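You operate a simulated robot arm through the tools that you are given. There is no shell and no other tool. Be economical: measure what you need, move in short steps, check, and stop when the job is done.

Carry out the task below with a simulated robot arm. There is one attempt and no reset: what you move stays moved.

TASK
Empty the stale seed from the tube feeder into the dirt bin and put its roof back on.
Fine: lay the feeder roof on the bench meanwhile; stand the feeder back where it was; the bin stays; spill nothing.

It is judged by the outcome, as a careful person would: the job done as asked, and still so three seconds after it is handed in. It fails if anything else is knocked over, pushed out of place, dropped, spilled or broken.

THE ROBOT
A 6-joint arm with a two-finger parallel gripper, fixed in place. Base frame: the origin is at the foot of the arm, x ahead of it, y to its left, z up. Units: m, degrees, N and s.
With the tool pointing down near the work surface it reaches from about 0.32 to 0.7 m from the base axis. Its first joint turns from -166.0 to 166.0 degrees. Payload 4.1 kg.
The TCP is the grasp point between the finger pads, 0.023 m short of the fingertips. In the tool frame z runs along the fingers and y along their closing line. Largest opening 0.094 m; finger width 0.038, thickness 0.01; the body of the gripper, 0.054 by 0.096 m, starts 0.039 m behind the TCP.
Orientation is that of the tool frame in the base frame, as [roll, pitch, yaw] about the fixed x, y, z axes, in that order (R = Rz(yaw) Ry(pitch) Rx(roll)). With the fingers straight down and closing along the base's y, the tool's x points along the base's -x, its y along +y and its z along -z.

THE INTERFACE
- The arm moves only by the tool jog_arm. Its argument "series" is text: rows parted by semicolons, each of 6 numbers parted by spaces: the shift along the tool's x, y, z in m, then the turn, a rotation vector about the tool's x, y, z in degrees. In form: dx dy dz rx ry rz; .... A call has 1 to 8 rows; each row shifts and turns the commanded pose from where the row before left it, along the tool's axes as they then stand. "claw" is the closure, from 0 (fully open) to 1 (shut), set as the call begins (left out, the last holds). Rows are played at 5 a second. More than 0.05 m and 8.6 degrees between two rows, or a gripper value outside its range, and nothing of the call is played. A pose out of reach is approached as far as the arm can. The call stops where the force on the tool passes 90 N (or 10 N more than at its start, if that is more) or the arm is blocked; 0.2 s more then pass. Each finger travels about 0.045 m/s and halts on what it meets, pressing with about 32 N; the grip force reading is that of the motor and also rises with nothing between the fingers. The clock runs only during rows and for 0.2 s after the last one: add rows that do not move to give the fingers time. The reply holds the time, the measured pose of the TCP, the force on the tool along the base axes, the opening and the grip force, in the units named above and with some noise.
- Cameras (640 x 400 px; columns grow to the right, rows downward): "scene" is fixed at [0.3995, -0.6476, 1.6541]; the picture's right is [0.87, 0.49, 0.00], its down [0.38, -0.68, -0.62] and it looks along [-0.30, 0.54, -0.78] (base axes); focal length 291 px, centre (320, 200). "wrist" rides on the gripper at [-0.039, 0, -0.044] in the tool frame; the picture's right is [0.00, -1.00, 0.00], its down [0.97, 0.00, -0.24] and it looks along [0.24, 0.00, 0.97] (tool axes); focal length 218 px, centre (320, 200). There is no depth. A picture from a camera that has moved, and an enlarged one, comes with that camera's place and axes in the base frame and with its lens.
- capture(camera): a new picture of that camera. The clock stands still meanwhile.
- raise_lower(by): slides the trunk up (or, below 0, down) by that many m; the arm rides with it, the base frame stays. It gives what a move gives, with no picture.
- enlarge(camera, box): a new picture of the part [left, top, right, bottom] of that camera's present view, enlarged. The clock stands still meanwhile.
- hand_in(): hands the job in; it is judged then, once.

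Go step by step. Nothing tells you positions but the pictures and the camera data: compare them with the known pose of the tool, close in by small moves and look again before you grip or let go. The budget is 120 turns and 64 pictures, counting those below and the enlarged ones. Unless the task says otherwise, let go and move clear before handing in, and close with one line.

The tools are called after ">>>" as a command line: name --argument value ..., lists and objects as JSON in quotes. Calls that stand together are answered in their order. jog_arm: Moves the arm, as the interface text tells. Its arguments: {"type":"object","properties":{"series":{"type":"string"},"claw":{"type":"number"}},"required":["series"]} The other tools are called the same way: raise_lower (by) slides the trunk up or down; capture (camera) takes a picture; enlarge (camera, box) takes an enlarged picture of a part of a camera's view; hand_in () hands the job in.

At the start:

```text
clock: 0.0
ee_pos: [0.0929, -0.2835, 1.3251]
ee_rot: [-179.9, 0.0, 180.0]
wrist_force: [-0.2, 0.0, -0.1]
finger_gap: 0.0939
finger_force: 0.1
trunk travel left (down, up): [-0.525, 0.065]
```

scene: 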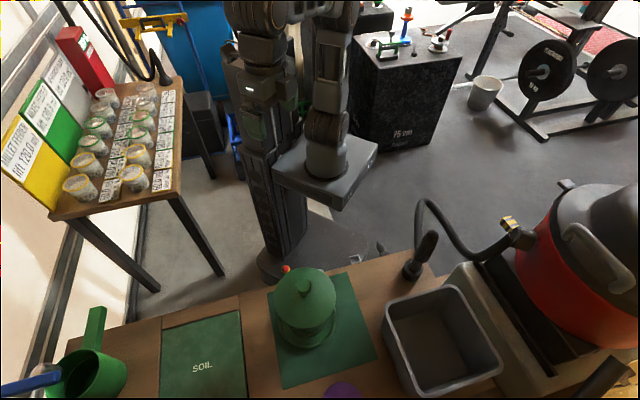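
wrist: 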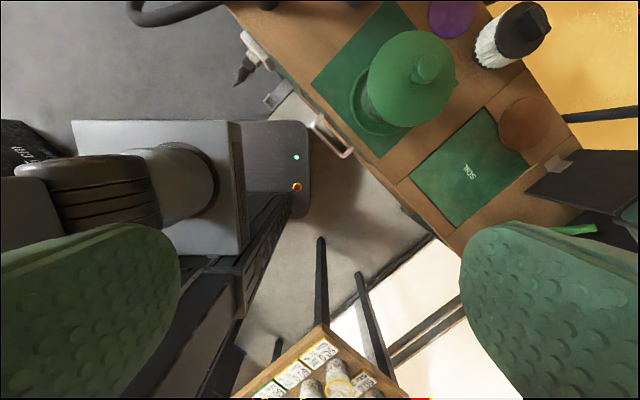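

I see the feeder with its green roof near (0.24, -0.44), with the knob top at about z 1.01. The grey bin is to its right in the scene view. I'll look closer before moving.

>>> enlarge --camera "scene" --box '[220, 230, 520, 400]'

>>> enlarge --camera "wrist" --box '[230, 0, 590, 225]'

```text
2.13 times, centred on (370, 315) of scene
camera zoom: at [0.3995, -0.6476, 1.6541], right [0.87, 0.49, 0.0], down [0.38, -0.68, -0.62], along [-0.3, 0.54, -0.78], focal length 620 px, centre (213, -45)
```

zoom: 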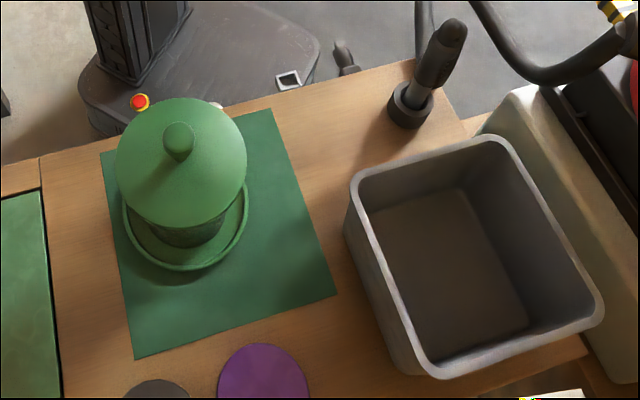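

```text
1.78 times, centred on (410, 112) of wrist
camera zoom: at [0.1311, -0.2835, 1.37], right [0.0, -1.0, 0.0], down [-0.97, 0.0, 0.24], along [-0.24, 0.0, -0.97], focal length 388 px, centre (160, 356)
```

zoom: 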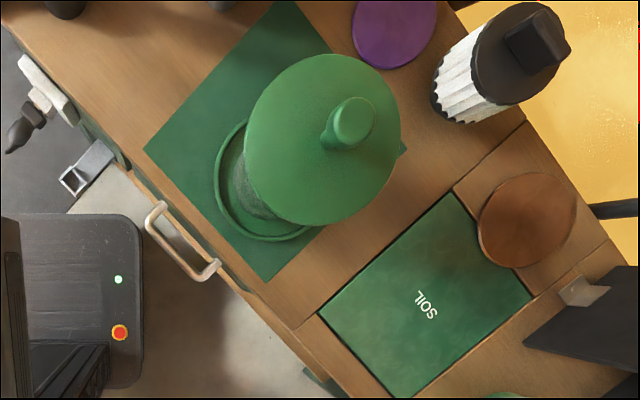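

I'll move above the roof at height so I can look straight down on it.

>>> jog_arm --series "-0.025 -0.026 0 0 0 0;-0.025 -0.026 0 0 0 0;-0.025 -0.026 0 0 0 0;-0.025 -0.026 0 0 0 0;-0.025 -0.026 0 0 0 0;-0.025 -0.028 0 0 0 0;0 0 0 0 0 0"

>>> capture --camera "wrist"

>>> capture --camera "scene"

```text
clock: 1.6
ee_pos: [0.2399, -0.4401, 1.3262]
ee_rot: [179.9, -0.1, 180.0]
wrist_force: [0.8, -0.5, 0.3]
finger_gap: 0.0943
finger_force: 0.1
trunk travel left (down, up): [-0.525, 0.065]
```

```text
59 pictures are left
camera wrist: at [0.2803, -0.4405, 1.3707], right [0.0, -1.0, 0.0], down [-0.97, 0.0, 0.24], along [-0.24, 0.0, -0.97], focal length 218 px, centre (320, 200)
```

wrist: 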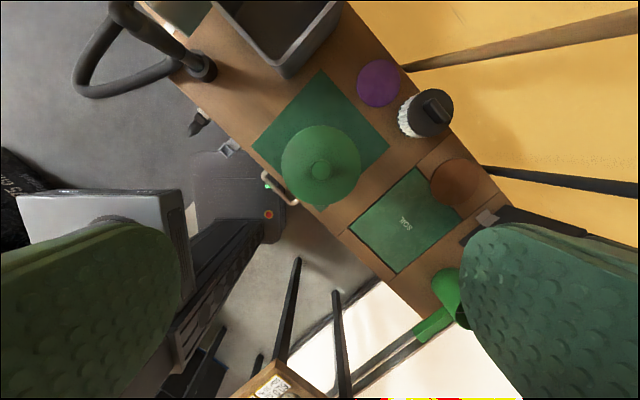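

```text
58 pictures are left
```

scene: 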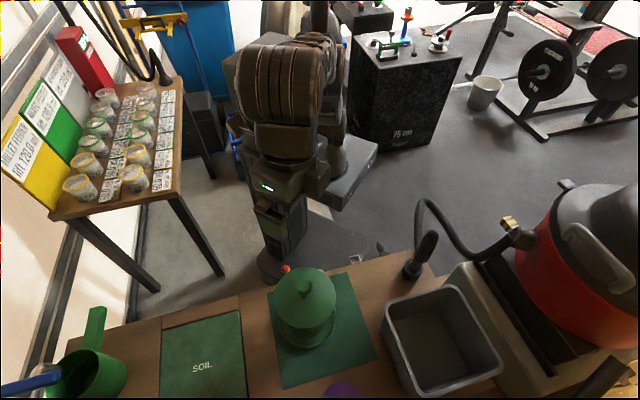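

The knob is at about (0.244, -0.440), so I'll centre over it and come down part of the way.

>>> jog_arm --series "-0.004 0 0.045 0 0 0;0 0 0.045 0 0 0;0 0 0.045 0 0 0;0 0 0.045 0 0 0;0 0 0.04 0 0 0;0 0 0 0 0 0"

>>> capture --camera "wrist"

>>> enlarge --camera "scene" --box '[220, 230, 400, 390]'

```text
clock: 3.0
ee_pos: [0.2472, -0.4433, 1.1037]
ee_rot: [179.9, 0.0, -180.0]
wrist_force: [-0.7, 0.2, -0.1]
finger_gap: 0.0939
finger_force: 0.0
trunk travel left (down, up): [-0.525, 0.065]
```

```text
57 pictures are left
camera wrist: at [0.286, -0.4443, 1.1478], right [0.0, -1.0, 0.0], down [-0.97, 0.0, 0.24], along [-0.24, 0.0, -0.97], focal length 218 px, centre (320, 200)
```

wrist: 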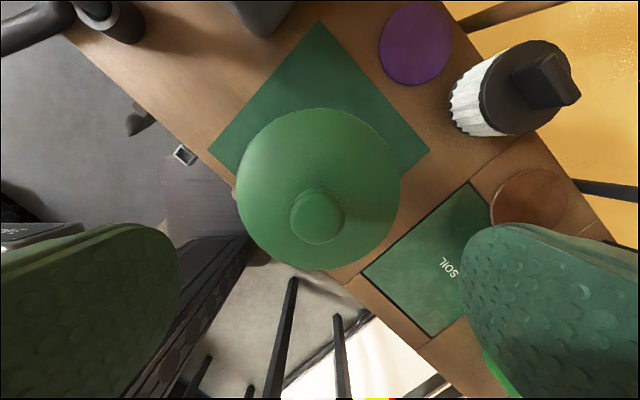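

```text
2.50 times, centred on (310, 310) of scene
camera zoom: at [0.3995, -0.6476, 1.6541], right [0.87, 0.49, 0.0], down [0.38, -0.68, -0.62], along [-0.3, 0.54, -0.78], focal length 727 px, centre (345, -75)
```

zoom: 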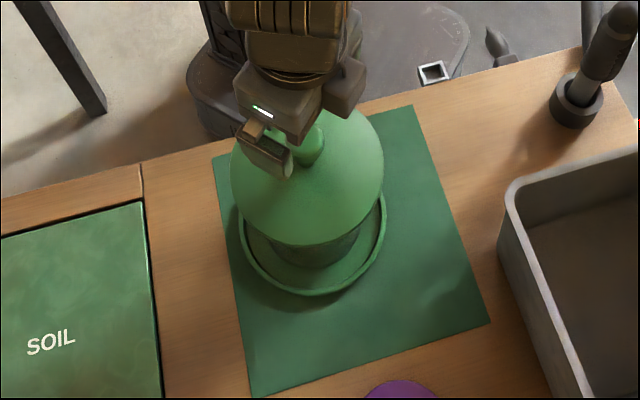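

The knob looks centred between the fingers, so I'll descend further and check the height.

>>> jog_arm --series "0.003 0 0.04 0 0 0;0 0 0.035 0 0 0;0 0 0 0 0 0"

>>> capture --camera "wrist"

>>> enlarge --camera "scene" --box '[250, 240, 350, 340]'

```text
clock: 3.8
ee_pos: [0.2431, -0.4409, 1.0296]
ee_rot: [180.0, 0.0, -180.0]
wrist_force: [0.7, 0.6, -1.0]
finger_gap: 0.094
finger_force: 0.2
trunk travel left (down, up): [-0.525, 0.065]
```

```text
55 pictures are left
camera wrist: at [0.282, -0.4417, 1.0736], right [0.0, -1.0, 0.0], down [-0.97, 0.0, 0.24], along [-0.24, 0.0, -0.97], focal length 218 px, centre (320, 200)
```

wrist: 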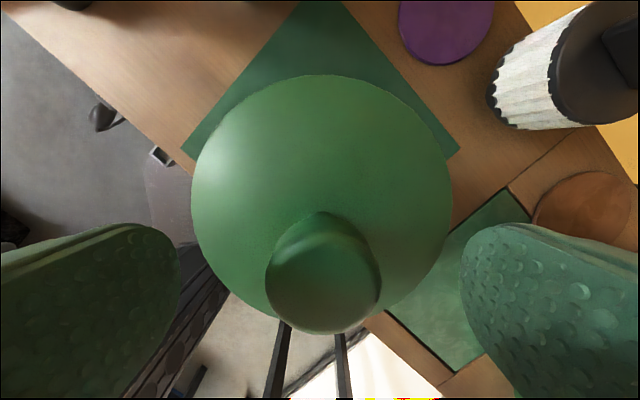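

```text
4.00 times, centred on (300, 290) of scene
camera zoom: at [0.3995, -0.6476, 1.6541], right [0.87, 0.49, 0.0], down [0.38, -0.68, -0.62], along [-0.3, 0.54, -0.78], focal length 1163 px, centre (400, -160)
```

zoom: 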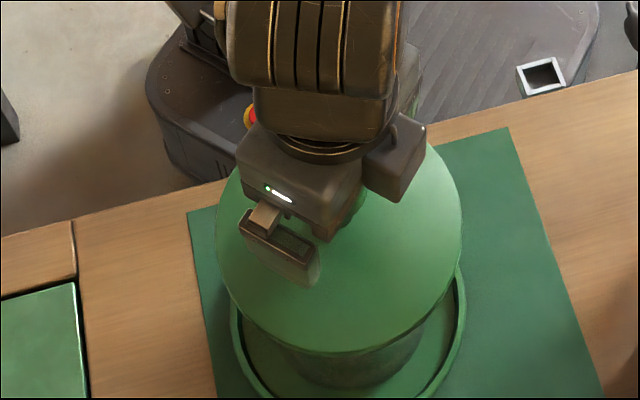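

The knob is about 33 mm wide, centred near (0.246, -0.441, 1.015). I'll descend the last bit and close.

>>> jog_arm --series "-0.002 0 0.008 0 0 0;0 0 0.008 0 0 0;0 0 0 0 0 0"

>>> jog_arm --series "0 0 0 0 0 0;0 0 0 0 0 0;0 0 0 0 0 0;0 0 0 0 0 0;0 0 0 0 0 0;0 0 0 0 0 0;0 0 0 0 0 0" --claw 0.9

```text
clock: 4.6
ee_pos: [0.2449, -0.4399, 1.0132]
ee_rot: [179.9, 0.1, 179.9]
wrist_force: [-0.5, 0.7, -0.4]
finger_gap: 0.094
finger_force: 0.1
trunk travel left (down, up): [-0.525, 0.065]
```

```text
clock: 6.2
ee_pos: [0.2448, -0.441, 1.0133]
ee_rot: [-180.0, 0.0, -180.0]
wrist_force: [0.1, -0.7, 1.8]
finger_gap: 0.0328
finger_force: 31.6
trunk travel left (down, up): [-0.525, 0.065]
```

The knob is gripped at 33 mm. I'll lift gently.

>>> jog_arm --series "0 0 -0.01 0 0 0;0 0 -0.02 0 0 0;0 0 -0.03 0 0 0;0 0 0 0 0 0"

>>> enlarge --camera "scene" --box '[220, 230, 400, 390]'

```text
clock: 7.2
ee_pos: [0.2438, -0.441, 1.0729]
ee_rot: [180.0, 0.0, 179.9]
wrist_force: [-0.4, -0.1, -0.1]
finger_gap: 0.0094
finger_force: 0.1
trunk travel left (down, up): [-0.525, 0.065]
```

```text
2.50 times, centred on (310, 310) of scene
camera zoom: at [0.3995, -0.6476, 1.6541], right [0.87, 0.49, 0.0], down [0.38, -0.68, -0.62], along [-0.3, 0.54, -0.78], focal length 727 px, centre (345, -75)
```

zoom: 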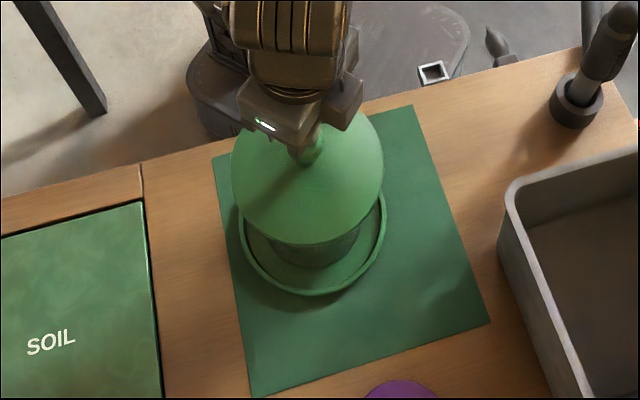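

The fingers slipped off the knob. I'll open them and study the knob's shape.

>>> jog_arm --series "0 0 -0.02 0 0 0;0 0 0 0 0 0;0 0 0 0 0 0;0 0 0 0 0 0;0 0 0 0 0 0;0 0 0 0 0 0;0 0 0 0 0 0;0 0 0 0 0 0" --claw 0.3

>>> enlarge --camera "wrist" --box '[200, 80, 440, 300]'

>>> enlarge --camera "scene" --box '[270, 250, 340, 310]'

```text
clock: 9.0
ee_pos: [0.2452, -0.4411, 1.0934]
ee_rot: [179.9, 0.0, -180.0]
wrist_force: [0.2, -0.2, 0.1]
finger_gap: 0.0658
finger_force: 0.0
trunk travel left (down, up): [-0.525, 0.065]
```

```text
1.82 times, centred on (320, 190) of wrist
camera zoom: at [0.2842, -0.4416, 1.1377], right [0.0, -1.0, 0.0], down [-0.97, 0.0, 0.24], along [-0.24, 0.0, -0.97], focal length 397 px, centre (320, 218)
```

zoom: 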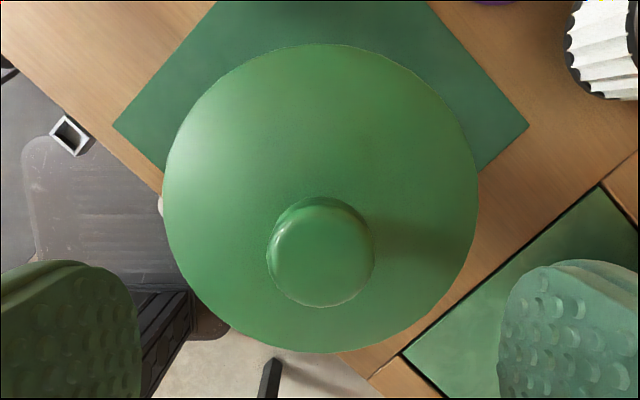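

```text
6.67 times, centred on (305, 280) of scene
camera zoom: at [0.3995, -0.6476, 1.6541], right [0.87, 0.49, 0.0], down [0.38, -0.68, -0.62], along [-0.3, 0.54, -0.78], focal length 1938 px, centre (420, -333)
```

zoom: 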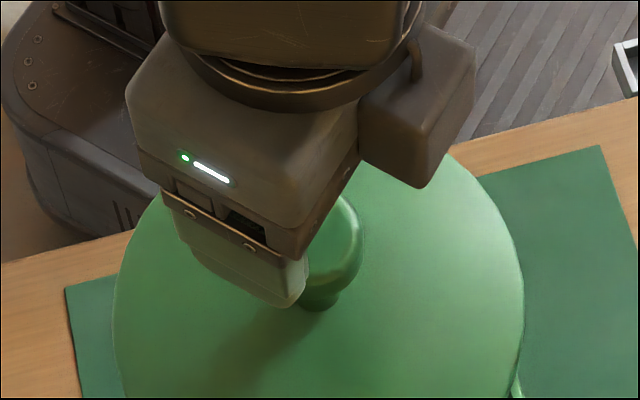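

The knob is mushroom-shaped, so I'll grip lower, under its head. I'll descend slowly and watch the force.

>>> jog_arm --series "0 0 0.04 0 0 0;0 0 0.04 0 0 0;0 0 0.008 0 0 0;0 0 0.004 0 0 0;0 0 0 0 0 0"

>>> enlarge --camera "scene" --box '[270, 250, 340, 310]'

```text
clock: 10.2
ee_pos: [0.2455, -0.4418, 1.0024]
ee_rot: [-180.0, 0.1, 180.0]
wrist_force: [0.4, -0.4, 0.3]
finger_gap: 0.0656
finger_force: 0.0
trunk travel left (down, up): [-0.525, 0.065]
```

```text
6.67 times, centred on (305, 280) of scene
camera zoom: at [0.3995, -0.6476, 1.6541], right [0.87, 0.49, 0.0], down [0.38, -0.68, -0.62], along [-0.3, 0.54, -0.78], focal length 1938 px, centre (420, -333)
```

zoom: 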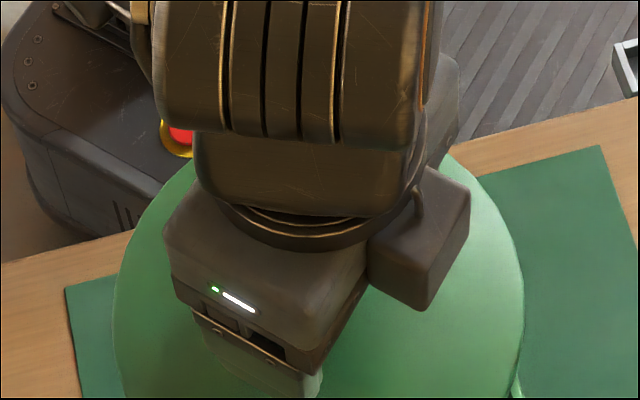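

>>> jog_arm --series "0 0 0.003 0 0 0;0 0 0.003 0 0 0;0 0 0 0 0 0"

>>> jog_arm --series "0 0 0.002 0 0 0;0 0 0.002 0 0 0;0 0 0 0 0 0"

```text
clock: 11.0
ee_pos: [0.2448, -0.4415, 0.9968]
ee_rot: [-179.9, 0.0, 179.9]
wrist_force: [0.1, -0.8, 0.0]
finger_gap: 0.0657
finger_force: 0.1
trunk travel left (down, up): [-0.525, 0.065]
```

```text
clock: 11.8
ee_pos: [0.2442, -0.4417, 0.9932]
ee_rot: [180.0, 0.0, -179.9]
wrist_force: [0.8, -0.2, -0.2]
finger_gap: 0.0657
finger_force: 0.1
trunk travel left (down, up): [-0.525, 0.065]
```

No contact yet at z 0.993. I'll close here and see what width it reports.

>>> jog_arm --series "0 0 0 0 0 0;0 0 0 0 0 0;0 0 0 0 0 0;0 0 0 0 0 0;0 0 0 0 0 0;0 0 0 0 0 0" --claw 1

>>> jog_arm --series "0 0 -0.003 0 0 0;0 0 -0.003 0 0 0;0 0 0 0 0 0"

```text
clock: 13.2
ee_pos: [0.2453, -0.441, 0.9929]
ee_rot: [180.0, 0.0, 179.9]
wrist_force: [-0.2, 0.1, -0.3]
finger_gap: 0.0324
finger_force: 32.1
trunk travel left (down, up): [-0.525, 0.065]
```

```text
clock: 14.0
ee_pos: [0.2457, -0.4419, 0.9985]
ee_rot: [179.9, 0.0, 179.9]
wrist_force: [0.3, 0.1, -1.3]
finger_gap: 0.0325
finger_force: 32.2
trunk travel left (down, up): [-0.525, 0.065]
```

>>> jog_arm --series "0 0 -0.01 0 0 0;0 0 -0.01 0 0 0;0 0 -0.02 0 0 0;0 0 -0.03 0 0 0;0 0 0 0 0 0"

>>> enlarge --camera "scene" --box '[220, 230, 400, 390]'

```text
clock: 15.2
ee_pos: [0.2449, -0.4415, 1.068]
ee_rot: [-180.0, 0.0, -180.0]
wrist_force: [-0.3, -0.6, -0.9]
finger_gap: 0.0322
finger_force: 32.0
trunk travel left (down, up): [-0.525, 0.065]
```

```text
2.50 times, centred on (310, 310) of scene
camera zoom: at [0.3995, -0.6476, 1.6541], right [0.87, 0.49, 0.0], down [0.38, -0.68, -0.62], along [-0.3, 0.54, -0.78], focal length 727 px, centre (345, -75)
```

zoom: 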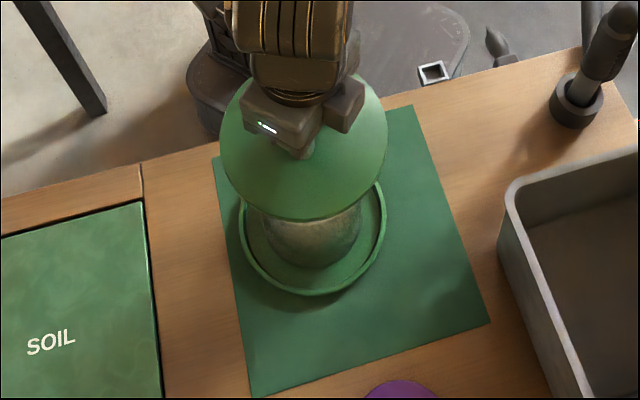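

The roof is up. There's a free bench spot at about (0.337, -0.287), between the mat, the bin corner and the tool holder. I'll carry it there at height.

>>> jog_arm --series "0 0 -0.03 0 0 0;0 0 -0.03 0 0 0;-0.023 0.038 0 0 0 0;-0.023 0.039 0 0 0 0;-0.023 0.039 0 0 0 0;-0.023 0.039 0 0 0 0;0 0 0 0 0 0"

>>> capture --camera "scene"

>>> capture --camera "wrist"

```text
clock: 16.8
ee_pos: [0.3378, -0.2838, 1.1303]
ee_rot: [-180.0, 0.0, 180.0]
wrist_force: [0.2, 0.1, -0.3]
finger_gap: 0.0314
finger_force: 32.0
trunk travel left (down, up): [-0.525, 0.065]
```

```text
48 pictures are left
```

scene: 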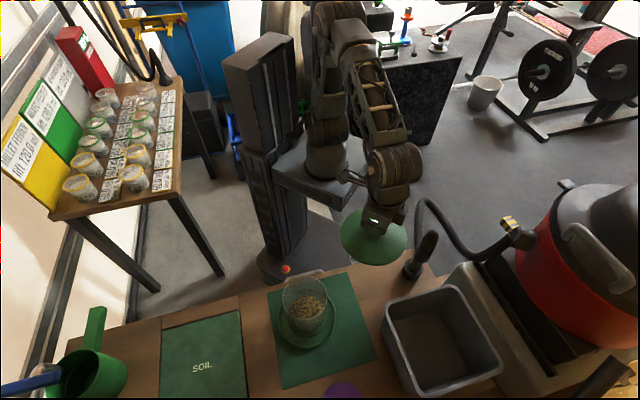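

```text
47 pictures are left
camera wrist: at [0.3774, -0.2835, 1.174], right [0.0, -1.0, 0.0], down [-0.97, 0.0, 0.24], along [-0.24, 0.0, -0.97], focal length 218 px, centre (320, 200)
```

wrist: 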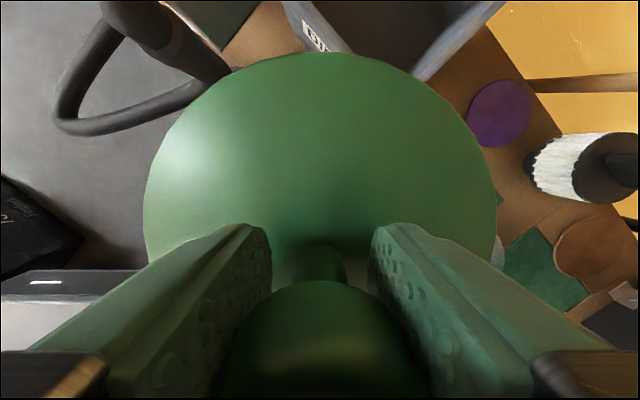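

The tube is now open, with seed inside. I'll lower the roof toward the bench and check clearances.

>>> jog_arm --series "0 0.0 0.045 0 0 0;0 0 0.045 0 0 0;0 0 0.045 0 0 0;0 0 0.045 0 0 0;0 0 0.045 0 0 0;0 0 0 0 0 0"

>>> enlarge --camera "scene" --box '[260, 210, 460, 370]'

>>> capture --camera "wrist"

```text
clock: 18.2
ee_pos: [0.335, -0.2891, 0.901]
ee_rot: [179.9, 0.0, 180.0]
wrist_force: [-0.1, 0.4, -0.7]
finger_gap: 0.0309
finger_force: 31.7
trunk travel left (down, up): [-0.525, 0.065]
```

```text
2.50 times, centred on (360, 290) of scene
camera zoom: at [0.3995, -0.6476, 1.6541], right [0.87, 0.49, 0.0], down [0.38, -0.68, -0.62], along [-0.3, 0.54, -0.78], focal length 727 px, centre (220, -25)
```

zoom: 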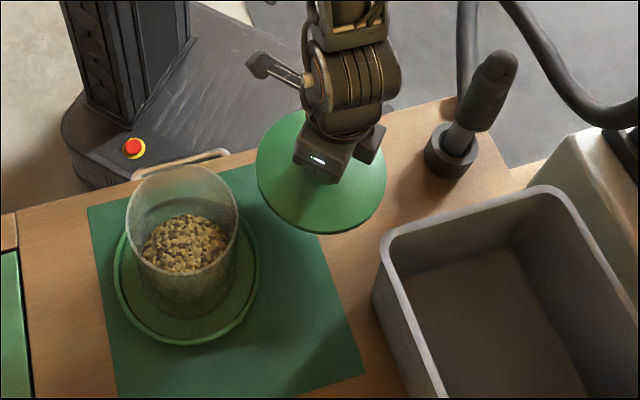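

```text
45 pictures are left
camera wrist: at [0.3746, -0.2892, 0.9465], right [0.0, -1.0, 0.0], down [-0.97, 0.0, 0.24], along [-0.24, 0.0, -0.97], focal length 218 px, centre (320, 200)
```

wrist: 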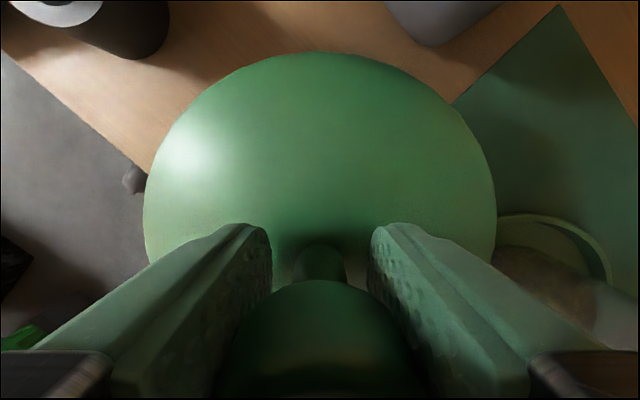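

The bench's inner edge is close to the roof's left side, so I'll shift 2 cm toward −y and then lower slowly.

>>> jog_arm --series "-0.001 -0.022 0 0 0 0;0 0 0.02 0 0 0;0 0 0.015 0 0 0;0 0 0.01 0 0 0;0 0 0 0 0 0"

>>> enlarge --camera "scene" --box '[260, 210, 460, 370]'

```text
clock: 19.4
ee_pos: [0.338, -0.3095, 0.8585]
ee_rot: [180.0, 0.0, 180.0]
wrist_force: [0.5, -0.3, -0.9]
finger_gap: 0.031
finger_force: 32.0
trunk travel left (down, up): [-0.525, 0.065]
```

```text
2.50 times, centred on (360, 290) of scene
camera zoom: at [0.3995, -0.6476, 1.6541], right [0.87, 0.49, 0.0], down [0.38, -0.68, -0.62], along [-0.3, 0.54, -0.78], focal length 727 px, centre (220, -25)
```

zoom: 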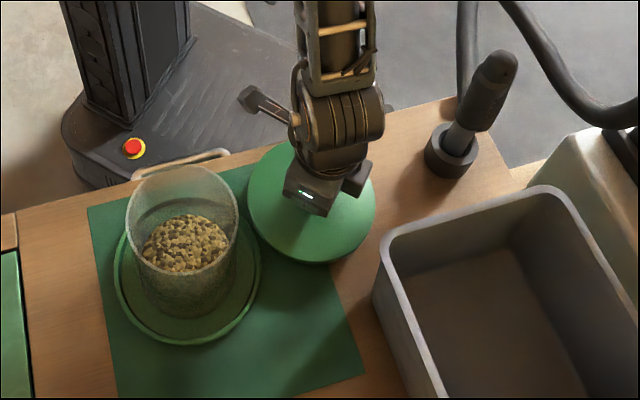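

>>> jog_arm --series "0 0 0.008 0 0 0;0 0 0.005 0 0 0;0 0 0.003 0 0 0;0 0 0 0 0 0"

>>> jog_arm --series "0 0 0.003 0 0 0;0 0 0.003 0 0 0;0 0 0 0 0 0"

```text
clock: 20.4
ee_pos: [0.3379, -0.309, 0.8415]
ee_rot: [180.0, 0.1, 180.0]
wrist_force: [0.2, 0.1, -1.4]
finger_gap: 0.0311
finger_force: 32.0
trunk travel left (down, up): [-0.525, 0.065]
```

```text
clock: 21.2
ee_pos: [0.339, -0.3078, 0.8379]
ee_rot: [-179.8, 0.1, 180.0]
wrist_force: [-1.7, 3.7, 26.8]
finger_gap: 0.0311
finger_force: 32.2
trunk travel left (down, up): [-0.525, 0.065]
```

Contact at TCP z of about 0.838. I'll check the roof is resting on the bench before letting go.

>>> enlarge --camera "scene" --box '[300, 230, 440, 342]'

>>> capture --camera "wrist"

```text
3.57 times, centred on (370, 286) of scene
camera zoom: at [0.3995, -0.6476, 1.6541], right [0.87, 0.49, 0.0], down [0.38, -0.68, -0.62], along [-0.3, 0.54, -0.78], focal length 1038 px, centre (141, -107)
```

zoom: 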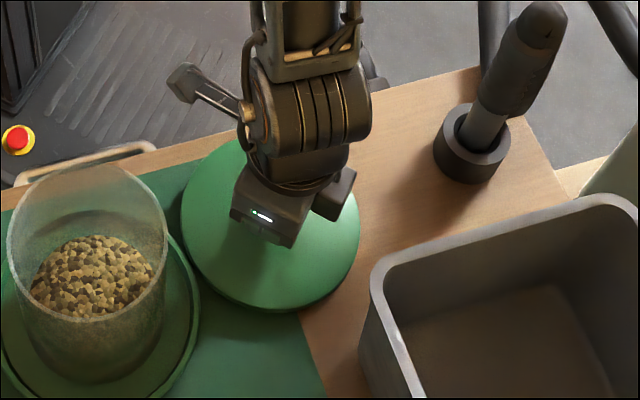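

```text
42 pictures are left
camera wrist: at [0.3765, -0.3085, 0.8827], right [0.0, -1.0, 0.0], down [-0.97, 0.0, 0.24], along [-0.24, 0.0, -0.97], focal length 218 px, centre (320, 200)
```

wrist: 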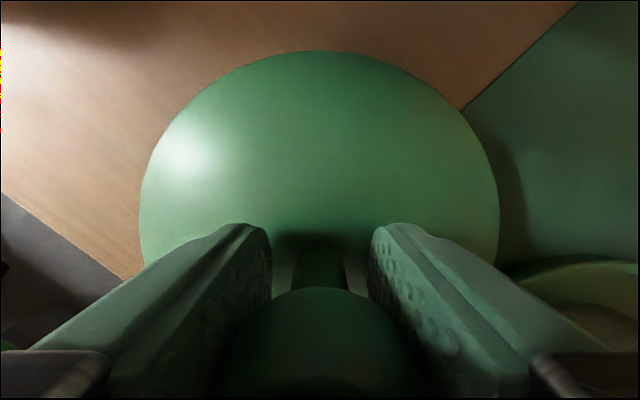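

The roof is resting flat on the bench, clear of the edge and the tray. I'll relieve the pressure, open, and rise.

>>> jog_arm --series "0 0 -0.002 0 0 0;0 0 0 0 0 0"

>>> jog_arm --series "0 0 0 0 0 0;0 0 0 0 0 0;0 0 0 0 0 0;0 0 0 0 0 0;0 0 0 0 0 0" --claw 0.35

>>> jog_arm --series "0 0 -0.02 0 0 0;0 0 -0.03 0 0 0;0 0 -0.045 0 0 0;0 0 -0.045 0 0 0;0 0 -0.045 0 0 0;0 0 -0.045 0 0 0;0 0 -0.045 0 0 0;0 0 0 0 0 0"

>>> capture --camera "wrist"

```text
clock: 21.8
ee_pos: [0.3375, -0.3089, 0.838]
ee_rot: [-180.0, 0.0, -179.9]
wrist_force: [2.4, -1.7, 6.3]
finger_gap: 0.0311
finger_force: 32.1
trunk travel left (down, up): [-0.525, 0.065]
```

```text
clock: 23.0
ee_pos: [0.3387, -0.3084, 0.8387]
ee_rot: [-180.0, 0.0, -180.0]
wrist_force: [-0.6, -0.4, -0.2]
finger_gap: 0.061
finger_force: 0.1
trunk travel left (down, up): [-0.525, 0.065]
```

```text
clock: 24.8
ee_pos: [0.3386, -0.3096, 1.1147]
ee_rot: [180.0, 0.1, 179.9]
wrist_force: [-0.6, 0.2, -0.3]
finger_gap: 0.061
finger_force: 0.1
trunk travel left (down, up): [-0.525, 0.065]
```

```text
41 pictures are left
camera wrist: at [0.3783, -0.3098, 1.1587], right [0.0, -1.0, 0.0], down [-0.97, 0.0, 0.24], along [-0.24, 0.0, -0.97], focal length 218 px, centre (320, 200)
```

wrist: 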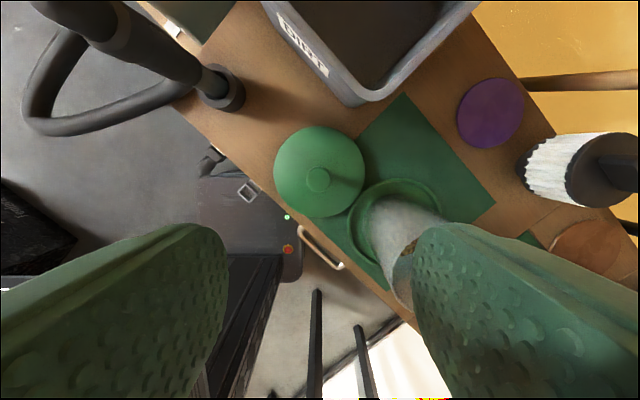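

The roof is laid down. Now I'll look straight down at the open feeder.

>>> jog_arm --series "0.017 -0.035 -0.02 0 0 0;0.017 -0.035 -0.02 0 0 0;0.017 -0.035 -0.02 0 0 0;0.017 -0.035 -0.02 0 0 0;0 0 0 0 0 0"

>>> capture --camera "wrist"

>>> enlarge --camera "scene" --box '[250, 250, 370, 360]'

```text
clock: 26.0
ee_pos: [0.2706, -0.448, 1.1923]
ee_rot: [-180.0, 0.0, -180.0]
wrist_force: [-1.1, -0.5, 0.5]
finger_gap: 0.0609
finger_force: 0.0
trunk travel left (down, up): [-0.525, 0.065]
```

```text
40 pictures are left
camera wrist: at [0.3097, -0.4494, 1.2364], right [0.0, -1.0, 0.0], down [-0.97, 0.0, 0.24], along [-0.24, 0.0, -0.97], focal length 218 px, centre (320, 200)
```

wrist: 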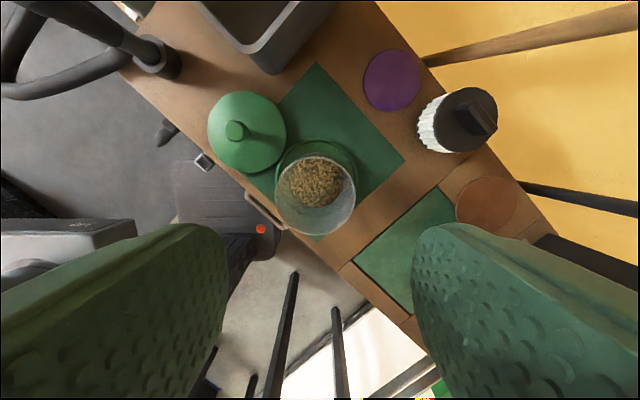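

```text
3.64 times, centred on (310, 305) of scene
camera zoom: at [0.3995, -0.6476, 1.6541], right [0.87, 0.49, 0.0], down [0.38, -0.68, -0.62], along [-0.3, 0.54, -0.78], focal length 1057 px, centre (356, -182)
```

zoom: 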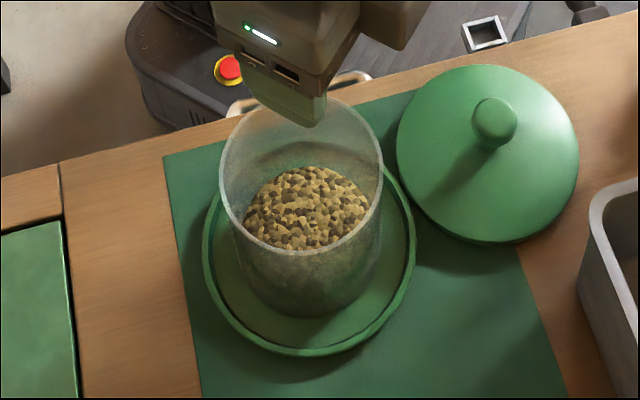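

The tube is about 0.108 m across, too wide to span. I'll grip its far wall from above instead, with one finger inside, then tilt so the mouth pours toward the robot side. The axis is at about (0.2445, -0.443) with the rim at about 0.948. First I'll turn the tool so it closes radially.

>>> jog_arm --series "0 -0.041 0 0 0 0;0 0 0 0 0 -7.25;0 0 0 0 0 -7.25;0 0 0 0 0 -7.25;0 0 0 0 0 -7.25;0 0 0.045 0 0 0;0 0 0.045 0 0 0;0 0 0.035 0 0 0"

>>> capture --camera "wrist"

>>> enlarge --camera "scene" --box '[250, 250, 370, 360]'

```text
clock: 27.8
ee_pos: [0.2684, -0.4903, 1.0668]
ee_rot: [-179.9, -0.1, -151.1]
wrist_force: [-0.4, 0.3, 0.3]
finger_gap: 0.061
finger_force: 0.1
trunk travel left (down, up): [-0.525, 0.065]
```

```text
38 pictures are left
camera wrist: at [0.3019, -0.471, 1.1114], right [0.49, -0.87, 0.0], down [-0.85, -0.47, 0.24], along [-0.21, -0.12, -0.97], focal length 218 px, centre (320, 200)
```

wrist: 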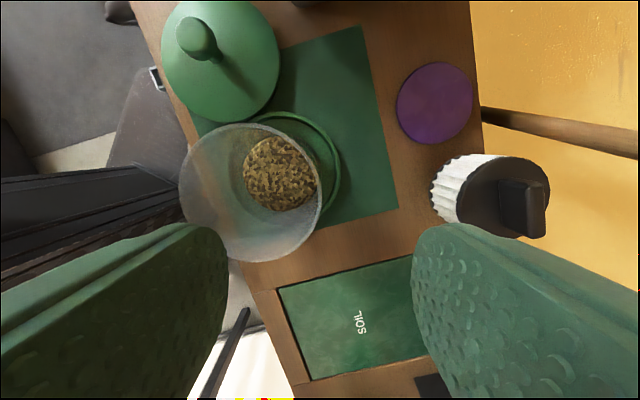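

```text
3.64 times, centred on (310, 305) of scene
camera zoom: at [0.3995, -0.6476, 1.6541], right [0.87, 0.49, 0.0], down [0.38, -0.68, -0.62], along [-0.3, 0.54, -0.78], focal length 1057 px, centre (356, -182)
```

zoom: 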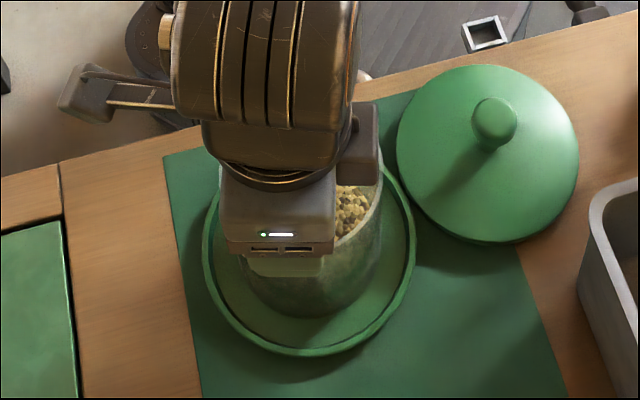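

The wall lies between the fingers. I'll nudge 5 mm tangentially and descend to just above the rim.

>>> jog_arm --series "-0.005 0 0.04 0 0 0;0 0 0.04 0 0 0;0 0 0 0 0 0"

>>> capture --camera "wrist"

```text
clock: 28.6
ee_pos: [0.2731, -0.4866, 0.9869]
ee_rot: [-180.0, 0.0, -151.0]
wrist_force: [0.6, 0.4, 0.0]
finger_gap: 0.0612
finger_force: 0.1
trunk travel left (down, up): [-0.525, 0.065]
```

```text
36 pictures are left
camera wrist: at [0.3072, -0.468, 1.0316], right [0.48, -0.87, 0.0], down [-0.85, -0.47, 0.24], along [-0.21, -0.12, -0.97], focal length 218 px, centre (320, 200)
```

wrist: 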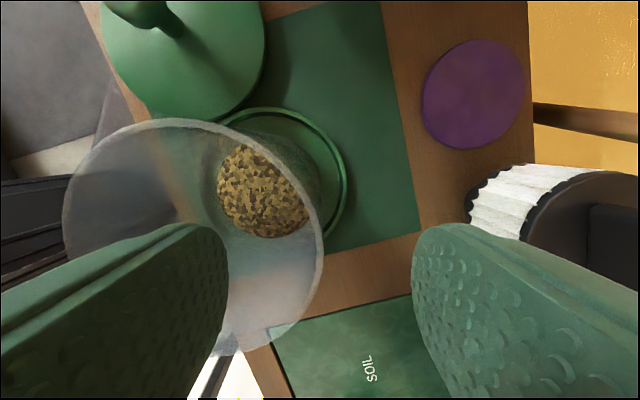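

The wall is centred in the gap. I'll descend to TCP z 0.925 and close.

>>> jog_arm --series "0 0 0.02 0 0 0;0 0 0.02 0 0 0;0 0 0.015 0 0 0;0 0 0.007 0 0 0;0 0 0 0 0 0"

>>> jog_arm --series "0 0 0 0 0 0;0 0 0 0 0 0;0 0 0 0 0 0;0 0 0 0 0 0;0 0 0 0 0 0;0 0 0 0 0 0" --claw 1

>>> enlarge --camera "scene" --box '[250, 250, 370, 360]'

>>> capture --camera "wrist"

```text
clock: 29.8
ee_pos: [0.2741, -0.487, 0.9262]
ee_rot: [179.9, 0.0, -151.0]
wrist_force: [-1.1, 0.0, -0.9]
finger_gap: 0.0609
finger_force: 0.1
trunk travel left (down, up): [-0.525, 0.065]
```

```text
clock: 31.2
ee_pos: [0.2752, -0.4879, 0.9267]
ee_rot: [-179.9, -0.1, -151.0]
wrist_force: [1.1, -1.4, -0.6]
finger_gap: 0.0115
finger_force: 32.2
trunk travel left (down, up): [-0.525, 0.065]
```

```text
3.64 times, centred on (310, 305) of scene
camera zoom: at [0.3995, -0.6476, 1.6541], right [0.87, 0.49, 0.0], down [0.38, -0.68, -0.62], along [-0.3, 0.54, -0.78], focal length 1057 px, centre (356, -182)
```

zoom: 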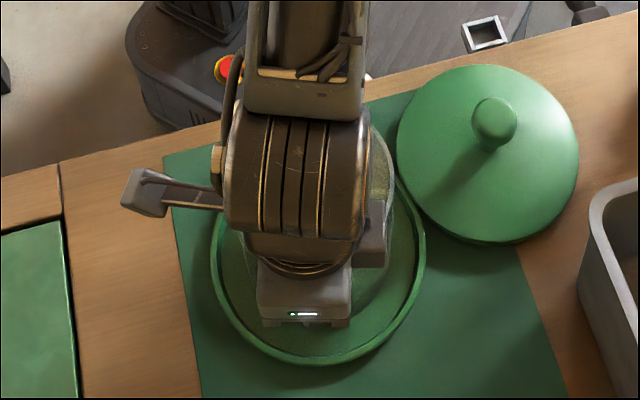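

```text
34 pictures are left
camera wrist: at [0.3089, -0.4689, 0.9709], right [0.48, -0.87, 0.0], down [-0.85, -0.47, 0.24], along [-0.21, -0.12, -0.97], focal length 218 px, centre (320, 200)
```

wrist: 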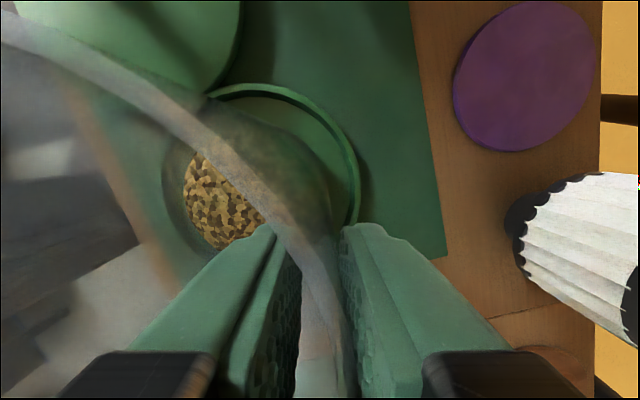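

It's gripped, and closing dragged the feeder about 12 mm, by roughly (+0.012, -0.006). I'll undo that when I stand it back. Lifting now.

>>> jog_arm --series "0 0 -0.005 0 0 0;0 0 -0.01 0 0 0;0 0 -0.015 0 0 0;0 0 0 0 0 0"

>>> enlarge --camera "scene" --box '[250, 250, 370, 360]'

```text
clock: 32.2
ee_pos: [0.2744, -0.487, 0.9553]
ee_rot: [179.9, 0.0, -151.1]
wrist_force: [0.1, 0.2, -7.0]
finger_gap: 0.0113
finger_force: 32.1
trunk travel left (down, up): [-0.525, 0.065]
```

```text
3.64 times, centred on (310, 305) of scene
camera zoom: at [0.3995, -0.6476, 1.6541], right [0.87, 0.49, 0.0], down [0.38, -0.68, -0.62], along [-0.3, 0.54, -0.78], focal length 1057 px, centre (356, -182)
```

zoom: 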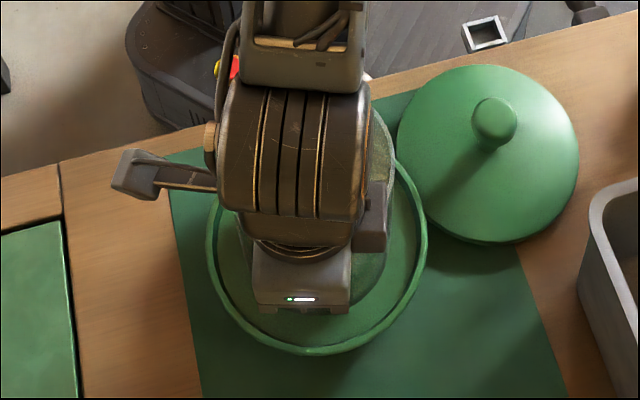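

The feeder is held at 7 N and hangs level. I'll raise it, then swing it toward the bin.

>>> jog_arm --series "0 0 -0.03 0 0 0;0 0 -0.035 0 0 0;0 0 -0.035 0 0 0;0 0 -0.035 0 0 0;0 0 -0.035 0 0 0;0 0 -0.035 0 0 0;0 0 -0.035 0 0 0;0 0 0 0 0 0"

>>> jog_arm --series "-0.0361 -0.0068 0 0 0 -3.7;-0.0361 -0.0068 0 0 0 -3.7;-0.0361 -0.0068 0 0 0 -3.7;-0.0361 -0.0068 0 0 0 -3.7;-0.0361 -0.0068 0 0 0 -3.7;-0.0361 -0.0068 0 0 0 -3.7;-0.0361 -0.0068 0 0 0 -3.7;-0.03 -0.0068 0 0 0 -3.7"

>>> capture --camera "scene"

```text
clock: 34.0
ee_pos: [0.2723, -0.4867, 1.1967]
ee_rot: [-179.9, 0.1, -151.0]
wrist_force: [-0.2, 0.2, -6.8]
finger_gap: 0.0115
finger_force: 32.1
trunk travel left (down, up): [-0.525, 0.065]
```

```text
clock: 35.8
ee_pos: [0.5213, -0.3396, 1.1954]
ee_rot: [179.9, 0.0, -121.4]
wrist_force: [-0.8, -0.3, -6.5]
finger_gap: 0.0116
finger_force: 31.9
trunk travel left (down, up): [-0.525, 0.065]
```

```text
32 pictures are left
```

scene: 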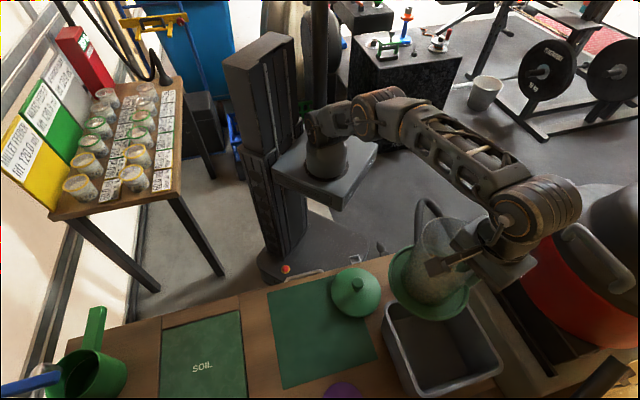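

The feeder is held next to and above the bin. I'll begin tilting so its mouth turns toward the robot, while moving out over the bin. First 40°.

>>> jog_arm --series "-0.011 -0.017 0.013 8 0 0;-0.011 -0.014 0.0151 8 0 0;0 -0.0145 0.0146 8 0 0;0 -0.0114 0.016 8 0 0;0 -0.0074 0.0164 8 0 0;0 0 0 0 0 0"

>>> capture --camera "scene"

>>> capture --camera "wrist"

```text
clock: 37.2
ee_pos: [0.6014, -0.3666, 1.1406]
ee_rot: [-140.0, 0.0, -121.3]
wrist_force: [0.8, -1.3, -7.4]
finger_gap: 0.0117
finger_force: 31.8
trunk travel left (down, up): [-0.525, 0.065]
```

```text
31 pictures are left
```

scene: 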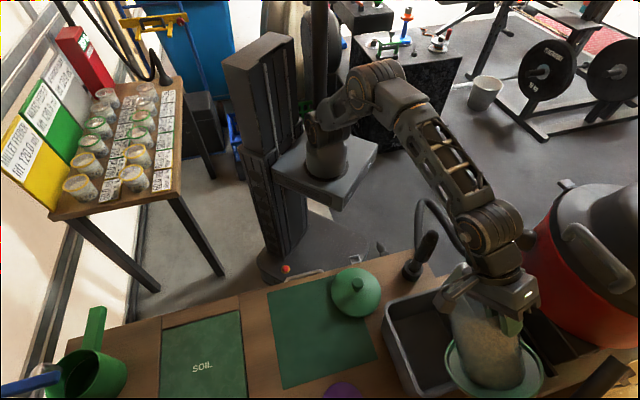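

```text
30 pictures are left
camera wrist: at [0.598, -0.319, 1.1752], right [0.65, -0.4, 0.64], down [-0.64, -0.75, 0.18], along [0.41, -0.53, -0.74], focal length 218 px, centre (320, 200)
```

wrist: 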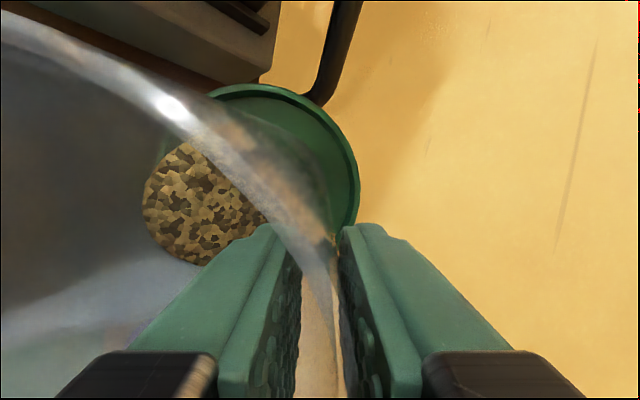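

The lip is over the bin. I'll go on to 64°, keeping the lip above the bin's middle.

>>> jog_arm --series "0 -0.0033 0.0132 8 0 0;0 -0.0015 0.0121 8 0 0;0 0.0041 0.0028 8 0 0;0 0 0 0 0 0;0 0 0 0 0 0"

>>> capture --camera "scene"

>>> capture --camera "wrist"

```text
clock: 38.4
ee_pos: [0.6262, -0.3756, 1.1289]
ee_rot: [-120.0, 0.6, -120.3]
wrist_force: [0.2, 0.2, -7.6]
finger_gap: 0.0116
finger_force: 32.3
out of reach, approached as far as the arm can: row 3
trunk travel left (down, up): [-0.525, 0.065]
```

```text
29 pictures are left
```

scene: 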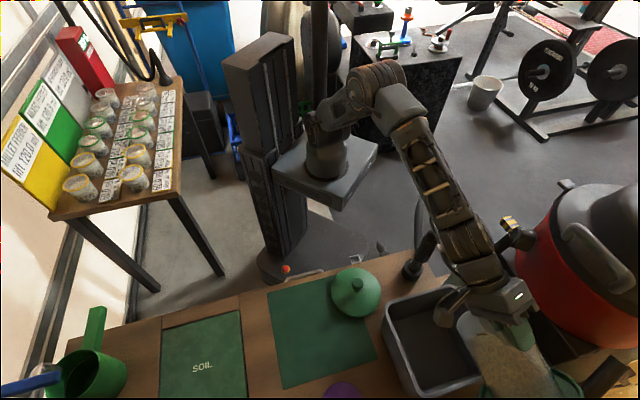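

```text
28 pictures are left
camera wrist: at [0.6122, -0.3238, 1.1508], right [0.43, -0.26, 0.87], down [-0.67, -0.73, 0.11], along [0.61, -0.63, -0.49], focal length 218 px, centre (320, 200)
```

wrist: 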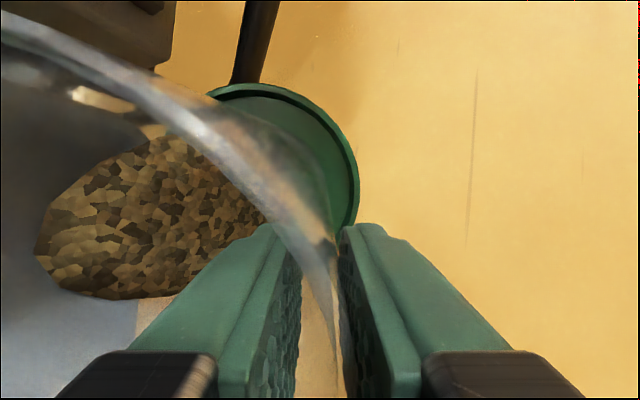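

Tilt stopped at about 60°: the arm hit a limit with its forearm so steep. I'll raise the hand so I can then lower the trunk, which flattens the forearm.

>>> jog_arm --series "0 -0.0346 -0.02 0 0 0;0 -0.0346 -0.02 0 0 0;0 -0.0346 -0.02 0 0 0;0 0 0 0 0 0"

```text
clock: 39.4
ee_pos: [0.6257, -0.3745, 1.2467]
ee_rot: [-120.1, 0.5, -120.2]
wrist_force: [0.2, -0.2, -7.0]
finger_gap: 0.0117
finger_force: 32.0
trunk travel left (down, up): [-0.525, 0.065]
```

>>> raise_lower --by -0.12

>>> jog_arm --series "0 -0.0346 -0.02 0 0 0;0 -0.0346 -0.02 0 0 0;0 -0.0346 -0.02 0 0 0;0 0 0 0 0 0"

```text
clock: 40.9
ee_pos: [0.6264, -0.3748, 1.1271]
ee_rot: [-120.1, 0.7, -120.3]
wrist_force: [-1.3, 1.0, -6.2]
finger_gap: 0.0115
finger_force: 31.9
trunk travel left (down, up): [-0.405, 0.185]
```

```text
clock: 41.9
ee_pos: [0.6264, -0.3783, 1.2465]
ee_rot: [-120.1, 0.6, -120.3]
wrist_force: [-0.2, -0.1, -7.1]
finger_gap: 0.0115
finger_force: 31.7
trunk travel left (down, up): [-0.405, 0.185]
```

>>> raise_lower --by -0.12

>>> jog_arm --series "0 -0.0346 -0.02 0 0 0;0 -0.0346 -0.02 0 0 0;0 -0.0346 -0.02 0 0 0;0 0 0 0 0 0"

>>> raise_lower --by -0.1

>>> capture --camera "scene"

```text
clock: 43.4
ee_pos: [0.6266, -0.3761, 1.1269]
ee_rot: [-119.9, 0.7, -120.2]
wrist_force: [0.1, 0.2, -6.8]
finger_gap: 0.0114
finger_force: 31.5
trunk travel left (down, up): [-0.285, 0.305]
```

```text
clock: 44.4
ee_pos: [0.5956, -0.3574, 1.1975]
ee_rot: [-120.0, 0.6, -120.2]
wrist_force: [-0.1, 0.6, -7.1]
finger_gap: 0.0113
finger_force: 31.5
out of reach, approached as far as the arm can: row 1, 2, 3
trunk travel left (down, up): [-0.285, 0.305]
```

```text
clock: 45.7
ee_pos: [0.5928, -0.3581, 1.1023]
ee_rot: [-119.4, 0.6, -120.4]
wrist_force: [-4.5, 0.3, 14.1]
finger_gap: 0.0114
finger_force: 31.9
trunk travel left (down, up): [-0.185, 0.405]
```

```text
27 pictures are left
```

scene: 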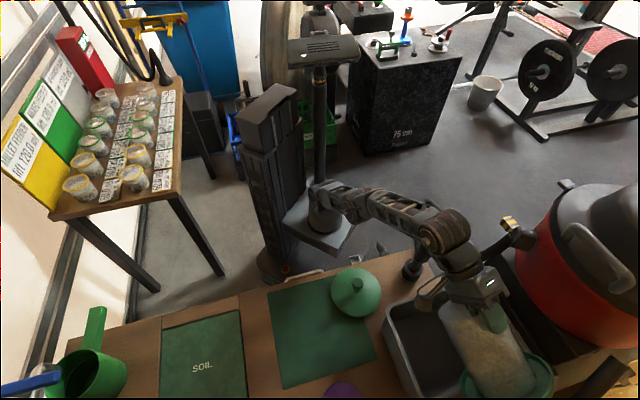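

Reach ran short, so the hand came in, and the last drop made contact (14 N). I'll back up with the trunk right away.

>>> raise_lower --by 0.05

>>> enlarge --camera "scene" --box '[360, 230, 600, 400]'

>>> capture --camera "wrist"

```text
clock: 46.6
ee_pos: [0.5969, -0.3578, 1.1467]
ee_rot: [-120.1, 0.6, -120.2]
wrist_force: [-0.3, -0.2, -6.2]
finger_gap: 0.0116
finger_force: 31.8
trunk travel left (down, up): [-0.235, 0.355]
```

```text
2.35 times, centred on (480, 315) of scene
camera zoom: at [0.3995, -0.6476, 1.6541], right [0.87, 0.49, 0.0], down [0.38, -0.68, -0.62], along [-0.3, 0.54, -0.78], focal length 684 px, centre (-56, -71)
```

zoom: 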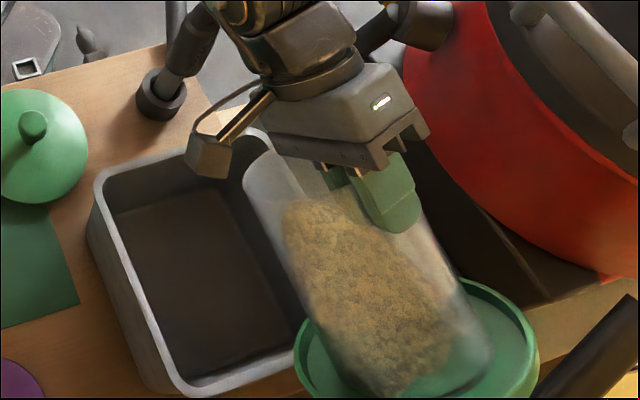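

```text
25 pictures are left
camera wrist: at [0.5834, -0.306, 1.1682], right [0.43, -0.26, 0.86], down [-0.67, -0.73, 0.11], along [0.61, -0.63, -0.49], focal length 218 px, centre (320, 200)
```

wrist: 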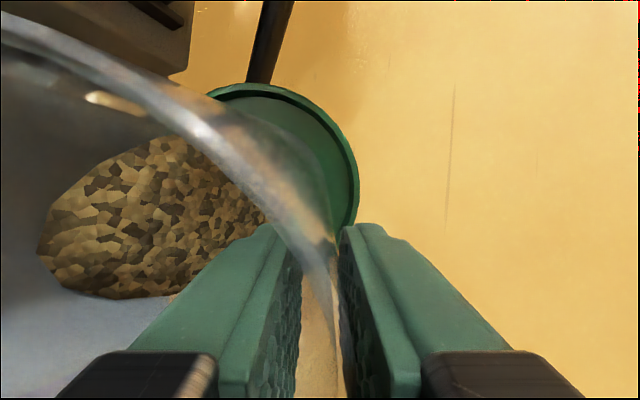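

The grip is intact, the bin hasn't moved, and the forearm is flat now. I'll continue tilting to 84° with the lip over the bin.

>>> jog_arm --series "0 -0.005 0.0087 8 0 0;0 0 0 8 0 0;0 0.0027 -0.0107 8 0 0;0 0 0 0 0 0"

>>> enlarge --camera "scene" --box '[360, 230, 600, 400]'

```text
clock: 47.6
ee_pos: [0.5952, -0.3572, 1.1458]
ee_rot: [-96.1, 0.6, -120.2]
wrist_force: [0.5, -0.5, -7.0]
finger_gap: 0.0112
finger_force: 31.9
trunk travel left (down, up): [-0.235, 0.355]
```

```text
2.35 times, centred on (480, 315) of scene
camera zoom: at [0.3995, -0.6476, 1.6541], right [0.87, 0.49, 0.0], down [0.38, -0.68, -0.62], along [-0.3, 0.54, -0.78], focal length 684 px, centre (-56, -71)
```

zoom: 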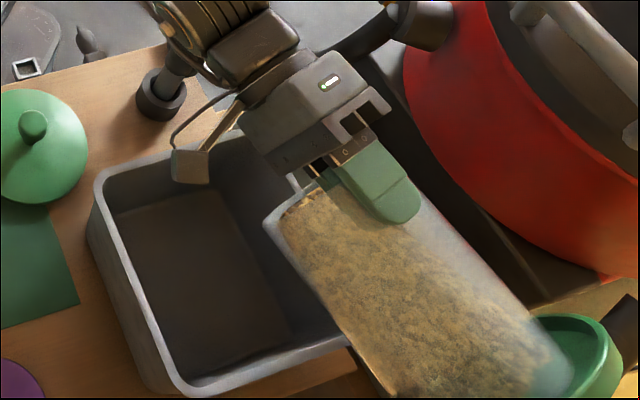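

The seed is at the brink and the mouth is over the middle of the bin. I'll tilt on slowly to 96°, lowering a little.

>>> jog_arm --series "0 0.0114 -0.0129 6 0 0;0 0.01 -0.012 6 0 0;0 0 0 0 0 0;0 0 0 0 0 0;0 0 0 0 0 0;0 0 0 0 0 0"

>>> enlarge --camera "scene" --box '[360, 230, 600, 400]'

```text
clock: 49.0
ee_pos: [0.5928, -0.3549, 1.1688]
ee_rot: [-86.0, 0.5, -120.1]
wrist_force: [-0.9, 0.6, -5.1]
finger_gap: 0.011
finger_force: 31.8
out of reach, approached as far as the arm can: row 1, 2
trunk travel left (down, up): [-0.235, 0.355]
```

```text
2.35 times, centred on (480, 315) of scene
camera zoom: at [0.3995, -0.6476, 1.6541], right [0.87, 0.49, 0.0], down [0.38, -0.68, -0.62], along [-0.3, 0.54, -0.78], focal length 684 px, centre (-56, -71)
```

zoom: 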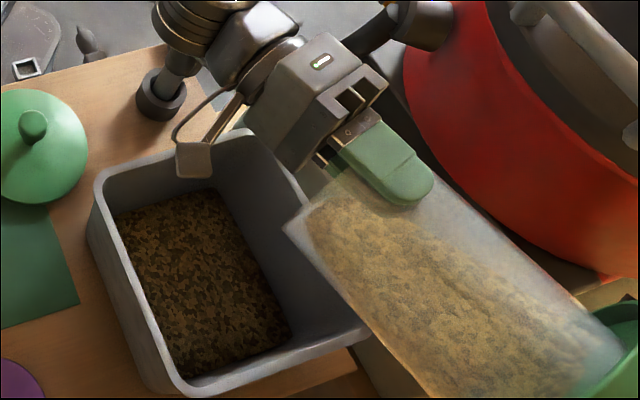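

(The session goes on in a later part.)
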